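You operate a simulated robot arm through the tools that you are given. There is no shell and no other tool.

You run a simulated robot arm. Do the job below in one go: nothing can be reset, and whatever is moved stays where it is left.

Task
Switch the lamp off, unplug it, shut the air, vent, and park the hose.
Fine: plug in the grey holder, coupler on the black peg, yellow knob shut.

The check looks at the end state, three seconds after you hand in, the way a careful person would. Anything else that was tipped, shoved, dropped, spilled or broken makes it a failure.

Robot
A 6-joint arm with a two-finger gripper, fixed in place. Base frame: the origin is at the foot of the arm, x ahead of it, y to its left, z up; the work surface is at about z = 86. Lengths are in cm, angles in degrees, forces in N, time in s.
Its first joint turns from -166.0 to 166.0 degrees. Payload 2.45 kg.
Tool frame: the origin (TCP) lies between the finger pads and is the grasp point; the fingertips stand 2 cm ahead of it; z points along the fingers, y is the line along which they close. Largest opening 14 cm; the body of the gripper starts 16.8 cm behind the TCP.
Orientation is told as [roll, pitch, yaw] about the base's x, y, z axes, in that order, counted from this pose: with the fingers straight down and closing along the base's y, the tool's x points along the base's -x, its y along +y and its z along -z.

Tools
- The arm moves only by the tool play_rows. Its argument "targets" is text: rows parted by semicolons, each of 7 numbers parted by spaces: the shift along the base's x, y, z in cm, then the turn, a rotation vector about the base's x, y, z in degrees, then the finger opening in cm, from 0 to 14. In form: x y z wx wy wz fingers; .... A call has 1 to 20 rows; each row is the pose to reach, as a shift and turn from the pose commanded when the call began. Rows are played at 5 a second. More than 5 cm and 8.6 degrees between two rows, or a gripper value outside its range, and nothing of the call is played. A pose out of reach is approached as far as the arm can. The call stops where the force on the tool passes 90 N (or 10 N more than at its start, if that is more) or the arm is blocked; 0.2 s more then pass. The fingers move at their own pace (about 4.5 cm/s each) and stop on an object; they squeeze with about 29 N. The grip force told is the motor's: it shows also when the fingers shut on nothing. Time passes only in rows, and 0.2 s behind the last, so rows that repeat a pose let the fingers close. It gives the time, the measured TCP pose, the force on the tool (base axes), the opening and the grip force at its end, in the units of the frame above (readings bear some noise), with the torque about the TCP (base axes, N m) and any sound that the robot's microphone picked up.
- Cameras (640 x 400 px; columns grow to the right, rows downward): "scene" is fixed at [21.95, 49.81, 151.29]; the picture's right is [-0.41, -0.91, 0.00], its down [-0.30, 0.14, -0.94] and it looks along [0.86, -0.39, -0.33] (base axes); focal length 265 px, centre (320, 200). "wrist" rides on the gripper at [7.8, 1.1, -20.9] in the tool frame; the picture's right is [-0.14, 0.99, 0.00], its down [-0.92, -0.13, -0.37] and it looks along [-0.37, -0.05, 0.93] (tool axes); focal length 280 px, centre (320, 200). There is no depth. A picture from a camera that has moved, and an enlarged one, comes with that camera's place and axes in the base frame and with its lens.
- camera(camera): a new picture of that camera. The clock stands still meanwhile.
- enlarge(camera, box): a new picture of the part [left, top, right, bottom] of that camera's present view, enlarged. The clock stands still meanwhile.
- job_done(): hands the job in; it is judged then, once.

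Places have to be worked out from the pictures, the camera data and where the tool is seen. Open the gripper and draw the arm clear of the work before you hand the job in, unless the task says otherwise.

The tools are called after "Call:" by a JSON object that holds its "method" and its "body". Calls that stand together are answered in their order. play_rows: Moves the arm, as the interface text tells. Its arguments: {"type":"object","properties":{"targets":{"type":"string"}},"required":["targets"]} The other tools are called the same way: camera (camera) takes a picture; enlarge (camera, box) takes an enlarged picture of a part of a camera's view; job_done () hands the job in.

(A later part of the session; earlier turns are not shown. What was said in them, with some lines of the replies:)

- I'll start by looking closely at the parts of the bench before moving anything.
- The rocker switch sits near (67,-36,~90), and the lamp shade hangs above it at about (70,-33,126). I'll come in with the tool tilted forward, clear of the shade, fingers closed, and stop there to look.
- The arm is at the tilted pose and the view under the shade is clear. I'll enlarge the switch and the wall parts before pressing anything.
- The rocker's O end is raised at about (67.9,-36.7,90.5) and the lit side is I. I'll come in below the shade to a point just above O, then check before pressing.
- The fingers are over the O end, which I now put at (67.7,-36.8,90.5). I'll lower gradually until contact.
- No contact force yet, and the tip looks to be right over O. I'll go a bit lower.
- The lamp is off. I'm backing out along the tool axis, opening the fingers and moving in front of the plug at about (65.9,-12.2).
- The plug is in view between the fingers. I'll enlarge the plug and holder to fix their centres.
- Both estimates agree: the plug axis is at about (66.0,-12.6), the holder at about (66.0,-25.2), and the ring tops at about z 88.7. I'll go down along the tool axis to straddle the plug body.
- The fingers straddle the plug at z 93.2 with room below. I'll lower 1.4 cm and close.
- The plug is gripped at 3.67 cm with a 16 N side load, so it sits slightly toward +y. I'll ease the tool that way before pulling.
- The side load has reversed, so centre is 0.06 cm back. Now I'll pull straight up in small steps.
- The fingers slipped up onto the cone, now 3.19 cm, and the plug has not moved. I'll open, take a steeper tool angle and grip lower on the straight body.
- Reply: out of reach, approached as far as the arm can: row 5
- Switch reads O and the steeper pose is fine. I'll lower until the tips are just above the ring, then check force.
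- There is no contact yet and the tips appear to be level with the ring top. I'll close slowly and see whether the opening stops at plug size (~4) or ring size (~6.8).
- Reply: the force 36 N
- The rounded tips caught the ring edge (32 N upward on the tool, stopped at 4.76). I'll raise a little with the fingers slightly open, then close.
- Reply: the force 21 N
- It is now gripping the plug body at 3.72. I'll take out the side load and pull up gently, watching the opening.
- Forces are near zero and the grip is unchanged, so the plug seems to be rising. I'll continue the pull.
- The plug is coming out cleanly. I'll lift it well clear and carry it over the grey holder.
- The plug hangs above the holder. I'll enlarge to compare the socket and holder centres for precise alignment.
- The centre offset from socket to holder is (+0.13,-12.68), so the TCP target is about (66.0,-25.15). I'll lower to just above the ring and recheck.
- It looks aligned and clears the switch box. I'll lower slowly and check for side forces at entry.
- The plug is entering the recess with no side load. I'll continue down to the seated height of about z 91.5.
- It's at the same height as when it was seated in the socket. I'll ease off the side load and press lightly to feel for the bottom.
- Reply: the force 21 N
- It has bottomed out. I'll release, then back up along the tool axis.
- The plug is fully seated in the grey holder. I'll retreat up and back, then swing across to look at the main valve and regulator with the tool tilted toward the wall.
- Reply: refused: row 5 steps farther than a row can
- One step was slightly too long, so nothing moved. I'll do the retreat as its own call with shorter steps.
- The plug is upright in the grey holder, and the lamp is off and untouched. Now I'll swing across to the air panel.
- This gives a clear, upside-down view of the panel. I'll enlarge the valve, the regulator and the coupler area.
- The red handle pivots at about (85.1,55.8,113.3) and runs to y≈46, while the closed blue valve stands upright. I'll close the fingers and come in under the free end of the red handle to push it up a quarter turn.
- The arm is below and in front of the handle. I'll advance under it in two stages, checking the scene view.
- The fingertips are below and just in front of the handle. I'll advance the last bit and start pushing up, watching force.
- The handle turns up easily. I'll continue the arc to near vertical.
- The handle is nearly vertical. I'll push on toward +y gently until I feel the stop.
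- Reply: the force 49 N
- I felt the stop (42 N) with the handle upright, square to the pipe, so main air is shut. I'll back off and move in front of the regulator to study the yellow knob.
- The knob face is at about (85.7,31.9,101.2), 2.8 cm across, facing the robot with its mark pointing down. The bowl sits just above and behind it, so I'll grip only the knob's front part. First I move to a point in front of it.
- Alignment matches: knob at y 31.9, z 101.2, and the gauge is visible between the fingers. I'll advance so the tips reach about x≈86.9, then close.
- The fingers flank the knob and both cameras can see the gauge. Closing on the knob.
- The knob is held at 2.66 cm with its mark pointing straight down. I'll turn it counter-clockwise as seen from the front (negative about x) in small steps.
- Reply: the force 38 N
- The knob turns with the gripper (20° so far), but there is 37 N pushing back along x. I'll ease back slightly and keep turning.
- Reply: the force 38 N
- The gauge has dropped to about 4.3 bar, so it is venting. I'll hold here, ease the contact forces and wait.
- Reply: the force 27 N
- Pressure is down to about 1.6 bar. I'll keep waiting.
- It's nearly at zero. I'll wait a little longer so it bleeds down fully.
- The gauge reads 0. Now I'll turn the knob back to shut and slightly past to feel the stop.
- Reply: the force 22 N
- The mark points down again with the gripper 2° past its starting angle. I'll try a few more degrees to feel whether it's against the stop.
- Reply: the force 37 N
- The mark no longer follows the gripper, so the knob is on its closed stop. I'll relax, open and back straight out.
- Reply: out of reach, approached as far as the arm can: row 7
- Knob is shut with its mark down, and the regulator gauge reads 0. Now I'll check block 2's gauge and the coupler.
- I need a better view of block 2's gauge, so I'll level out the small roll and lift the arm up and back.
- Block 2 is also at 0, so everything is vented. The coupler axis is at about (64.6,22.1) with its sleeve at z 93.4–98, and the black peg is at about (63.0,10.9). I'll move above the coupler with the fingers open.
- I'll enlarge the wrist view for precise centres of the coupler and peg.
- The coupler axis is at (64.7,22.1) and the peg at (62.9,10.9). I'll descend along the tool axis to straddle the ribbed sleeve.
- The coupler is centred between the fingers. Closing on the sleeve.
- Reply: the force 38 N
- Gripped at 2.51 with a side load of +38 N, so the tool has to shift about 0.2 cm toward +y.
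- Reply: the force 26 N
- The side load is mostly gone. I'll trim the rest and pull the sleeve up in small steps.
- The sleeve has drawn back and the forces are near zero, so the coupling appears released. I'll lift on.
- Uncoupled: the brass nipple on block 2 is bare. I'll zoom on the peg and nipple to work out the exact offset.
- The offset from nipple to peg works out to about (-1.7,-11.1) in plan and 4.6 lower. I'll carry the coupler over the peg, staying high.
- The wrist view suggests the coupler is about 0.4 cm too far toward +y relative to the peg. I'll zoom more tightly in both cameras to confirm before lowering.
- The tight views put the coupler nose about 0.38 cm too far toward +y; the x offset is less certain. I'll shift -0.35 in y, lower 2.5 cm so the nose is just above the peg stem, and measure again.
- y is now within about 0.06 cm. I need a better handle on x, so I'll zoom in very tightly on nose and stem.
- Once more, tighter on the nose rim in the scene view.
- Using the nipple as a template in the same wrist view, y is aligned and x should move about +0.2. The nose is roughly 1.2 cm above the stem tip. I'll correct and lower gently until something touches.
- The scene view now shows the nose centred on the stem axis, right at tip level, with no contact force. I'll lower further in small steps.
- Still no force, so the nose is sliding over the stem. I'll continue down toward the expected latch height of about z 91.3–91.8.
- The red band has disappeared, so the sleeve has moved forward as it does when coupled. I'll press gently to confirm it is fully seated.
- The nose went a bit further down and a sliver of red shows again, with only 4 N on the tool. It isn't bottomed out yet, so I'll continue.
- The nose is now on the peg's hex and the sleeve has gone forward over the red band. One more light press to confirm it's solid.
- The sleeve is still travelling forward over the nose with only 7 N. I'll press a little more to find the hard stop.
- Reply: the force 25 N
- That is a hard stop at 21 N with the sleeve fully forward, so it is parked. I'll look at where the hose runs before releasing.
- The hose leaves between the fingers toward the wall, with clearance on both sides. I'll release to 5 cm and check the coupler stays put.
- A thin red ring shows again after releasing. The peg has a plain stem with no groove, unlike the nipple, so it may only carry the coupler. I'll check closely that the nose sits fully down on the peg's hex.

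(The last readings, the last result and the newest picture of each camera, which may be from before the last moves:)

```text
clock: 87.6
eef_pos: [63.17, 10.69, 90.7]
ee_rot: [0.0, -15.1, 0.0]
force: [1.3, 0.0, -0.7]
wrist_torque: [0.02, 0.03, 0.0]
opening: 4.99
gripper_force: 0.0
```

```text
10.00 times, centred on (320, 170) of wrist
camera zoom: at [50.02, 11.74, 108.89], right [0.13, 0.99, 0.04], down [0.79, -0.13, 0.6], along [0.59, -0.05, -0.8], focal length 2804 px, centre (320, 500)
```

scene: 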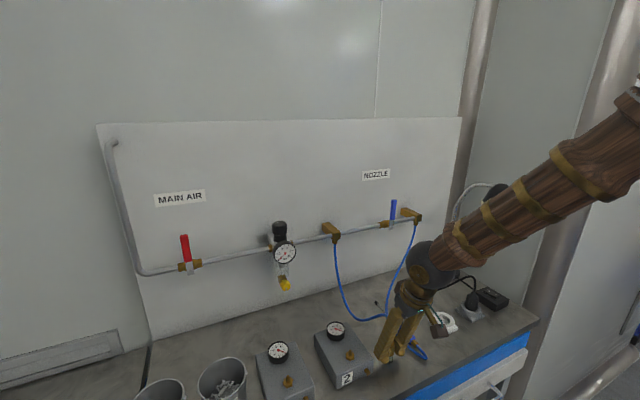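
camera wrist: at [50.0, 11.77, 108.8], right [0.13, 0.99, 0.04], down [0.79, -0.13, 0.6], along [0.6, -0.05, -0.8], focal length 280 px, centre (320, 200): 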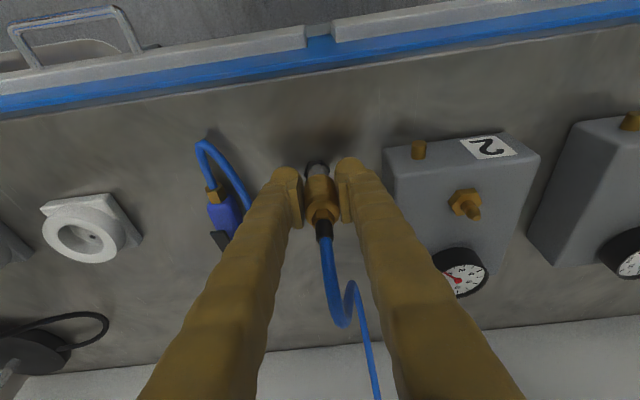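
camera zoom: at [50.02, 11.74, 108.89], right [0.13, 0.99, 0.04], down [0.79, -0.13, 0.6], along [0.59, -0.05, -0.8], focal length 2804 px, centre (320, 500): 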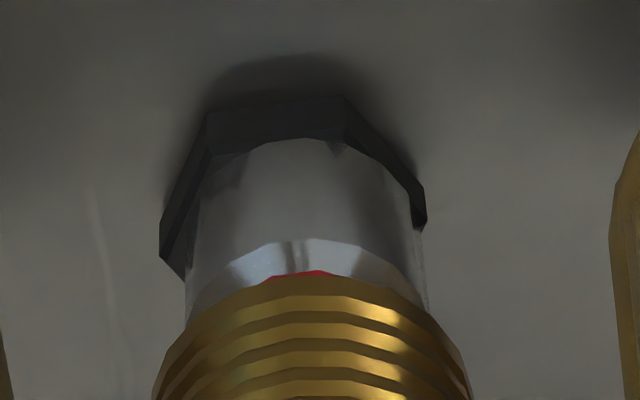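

The nose sits squarely on the hex to the same depth as on the nipple, and it's upright. I'll retreat along the tool axis.

Call:
{"method": "play_rows", "body": {"targets": "-0.5 0 2 0 0 0 5; -1.3 0 5 0 0 0 5.5; -2.3 0 9 0 0 0 6; -3.4 0 13 0 0 0 6; -5.5 0 17 0 0 0 6; -8.5 0 20.5 0 0 0 6; -12 0 23.5 0 0 0 6; -15.5 -1 26.5 0 0 0 6; -15.5 -1 26.5 0 0 0 6"}}

Call:
{"method": "camera", "body": {"camera": "wrist"}}

Call:
{"method": "camera", "body": {"camera": "scene"}}

Call:
{"method": "enlarge", "body": {"camera": "scene", "box": [310, 290, 430, 390]}}

```text
clock: 89.6
eef_pos: [47.49, 9.67, 117.34]
ee_rot: [-0.1, -15.0, -0.1]
force: [0.1, -0.5, -0.5]
wrist_torque: [-0.01, 0.01, 0.02]
opening: 6.0
gripper_force: 0.1
```

```text
taken
camera wrist: at [34.46, 10.74, 135.39], right [0.13, 0.99, 0.04], down [0.79, -0.13, 0.6], along [0.59, -0.05, -0.8], focal length 280 px, centre (320, 200)
```

wrist: 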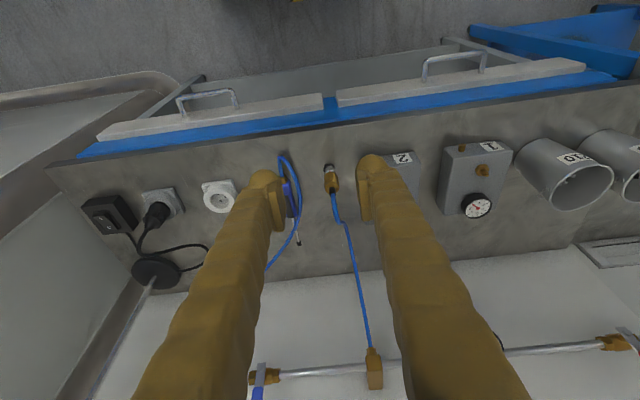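

```text
taken
```

scene: 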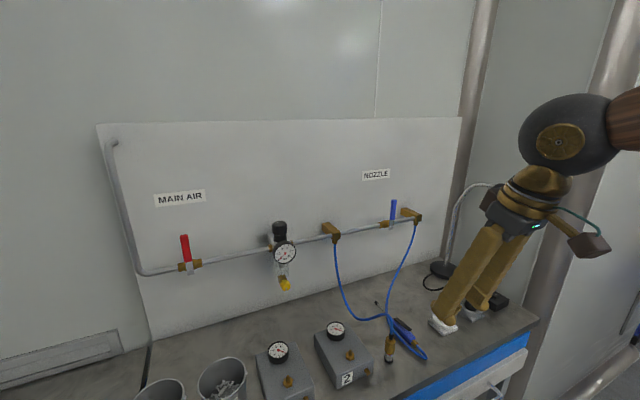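

```text
4.00 times, centred on (370, 340) of scene
camera zoom: at [21.95, 49.81, 151.29], right [-0.41, -0.91, 0.0], down [-0.3, 0.14, -0.94], along [0.86, -0.39, -0.33], focal length 1059 px, centre (120, -360)
```

zoom: 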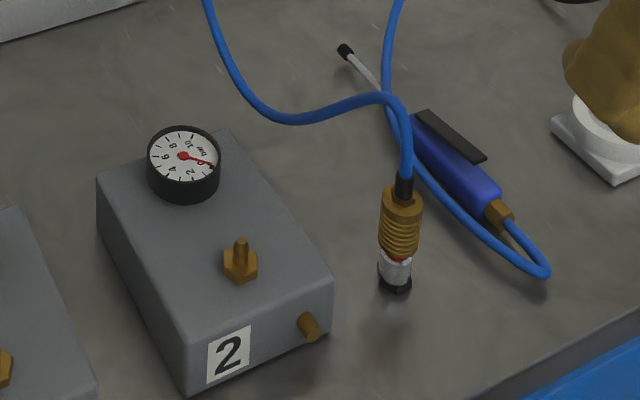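

I'll inspect the parked coupler up close now that the arm is clear.

Call:
{"method": "enlarge", "body": {"camera": "scene", "box": [378, 325, 404, 369]}}

Call:
{"method": "enlarge", "body": {"camera": "wrist", "box": [312, 145, 352, 205]}}

```text
9.09 times, centred on (391, 347) of scene
camera zoom: at [21.95, 49.81, 151.29], right [-0.41, -0.91, 0.0], down [-0.3, 0.14, -0.94], along [0.86, -0.39, -0.33], focal length 2406 px, centre (-326, -1136)
```

zoom: 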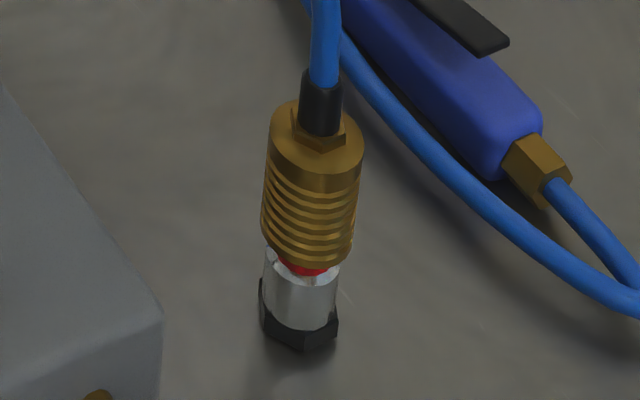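

```text
6.67 times, centred on (332, 175) of wrist
camera zoom: at [34.46, 10.74, 135.39], right [0.13, 0.99, 0.04], down [0.79, -0.13, 0.6], along [0.59, -0.05, -0.8], focal length 1869 px, centre (240, 367)
```

zoom: 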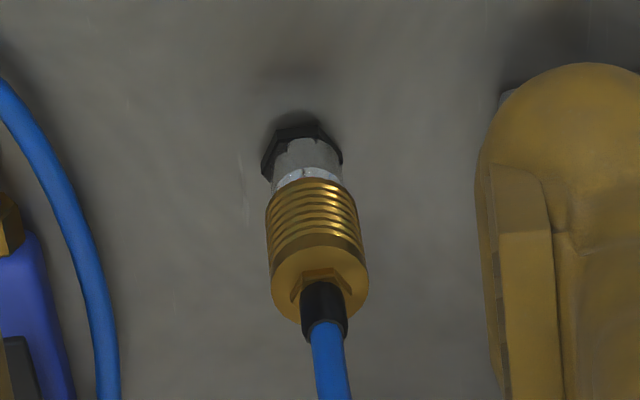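

The coupler stands upright and seated on the plain peg. I'll raise the arm clear, open the gripper, let a few seconds pass and check everything once more.

Call:
{"method": "play_rows", "body": {"targets": "0 -1 4 0 2 0 8; 0 -2 8 0 4 0 10; 0 -3 12 0 6 0 12; 0 -4 16 0 8 0 14; 0 -5 20 0 10 0 14; 0 -6 23 0 12 0 14; 0 -6 23 0 12 0 14; 0 -6 23 0 12 0 14; 0 -6 23 0 12 0 14; 0 -6 23 0 12 0 14; 0 -6 23 0 12 0 14; 0 -6 23 0 12 0 14; 0 -6 23 0 12 0 14; 0 -6 23 0 12 0 14; 0 -6 23 0 12 0 14; 0 -6 23 0 12 0 14; 0 -6 23 0 12 0 14; 0 -6 23 0 12 0 14"}}

Call:
{"method": "camera", "body": {"camera": "scene"}}

Call:
{"method": "enlarge", "body": {"camera": "scene", "box": [360, 170, 540, 370]}}

Call:
{"method": "enlarge", "body": {"camera": "scene", "box": [370, 310, 430, 370]}}

Call:
{"method": "enlarge", "body": {"camera": "scene", "box": [160, 210, 320, 310]}}

Call:
{"method": "camera", "body": {"camera": "wrist"}}

```text
clock: 93.4
eef_pos: [47.57, 3.74, 140.13]
ee_rot: [0.0, -3.2, -0.1]
force: [-0.8, -0.1, -1.2]
wrist_torque: [0.0, 0.01, -0.02]
opening: 14.02
gripper_force: 0.1
```

```text
taken
```

scene: 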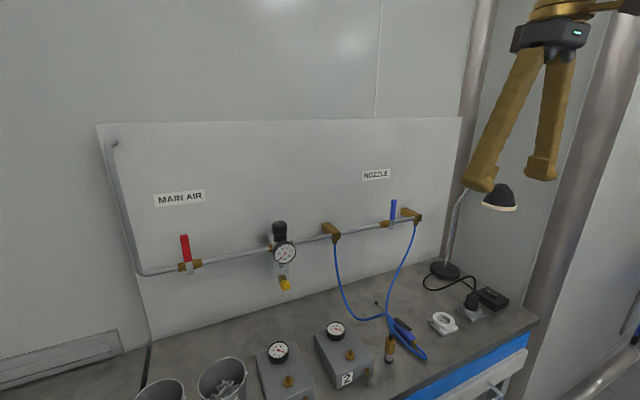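

```text
2.00 times, centred on (450, 270) of scene
camera zoom: at [21.95, 49.81, 151.29], right [-0.41, -0.91, 0.0], down [-0.3, 0.14, -0.94], along [0.86, -0.39, -0.33], focal length 529 px, centre (60, 60)
```

zoom: 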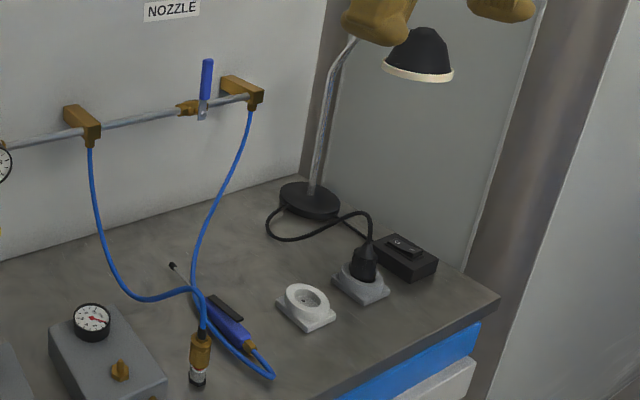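

```text
6.67 times, centred on (400, 340) of scene
camera zoom: at [21.95, 49.81, 151.29], right [-0.41, -0.91, 0.0], down [-0.3, 0.14, -0.94], along [0.86, -0.39, -0.33], focal length 1764 px, centre (-213, -733)
```

zoom: 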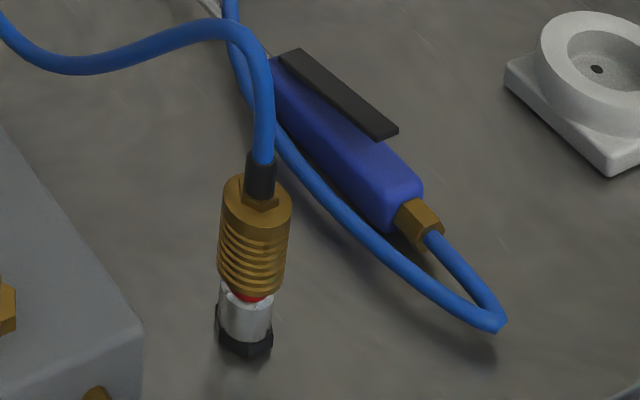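

```text
4.00 times, centred on (240, 260) of scene
camera zoom: at [21.95, 49.81, 151.29], right [-0.41, -0.91, 0.0], down [-0.3, 0.14, -0.94], along [0.86, -0.39, -0.33], focal length 1059 px, centre (640, -40)
```

zoom: 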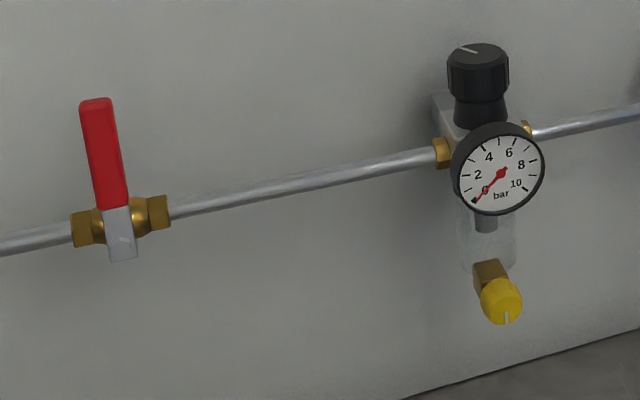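

```text
taken
camera wrist: at [38.61, 4.88, 160.75], right [0.14, 0.99, 0.01], down [0.9, -0.13, 0.42], along [0.41, -0.05, -0.91], focal length 280 px, centre (320, 200)
```

wrist: 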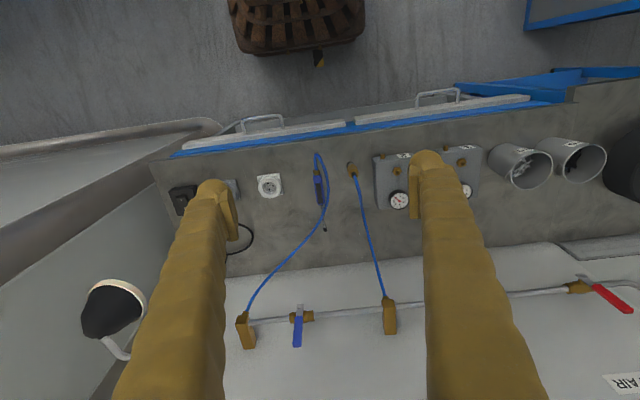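

Final checks:
- **Lamp:** off, with the switch at O.
- **Plug:** upright in the grey holder.
- **Main air:** handle square to the pipe.
- **Vent:** regulator and block 2 gauges were both at 0.
- **Yellow knob:** back on its stop, mark down.
- **Coupler:** seated on the black peg and stable for several seconds. A thin red ring shows on it because the plain peg does not latch the sleeve.

The gripper is open and clear, so I'm handing in.

Call:
{"method": "job_done", "body": {}}

```text
The job is handed in.
```

The whole job is done and handed in; the result of the check hasn't come back.

- **Lamp:** switched off at the rocker.
- **Plug:** out of the white socket and seated upright in the grey holder. The first pull slipped off the plug, so I gripped it lower and pulled again.
- **Main air:** the red handle is turned up against its stop, square to the pipe.
- **Vent:** I opened the yellow knob until the regulator read 0, then shut it against its stop. Block 2's gauge also reads 0. The blue liquid in the regulator bowl drained out with the air.
- **Hose:** the coupler is off block 2 and standing on the black peg, pushed down onto its base. It doesn't lock there because the peg has a plain stem, so a thin red ring shows on the coupler. It stayed in place for the several seconds I watched.

In the final pictures I saw nothing else tipped or moved. The gripper is open and the arm is raised clear of the bench.
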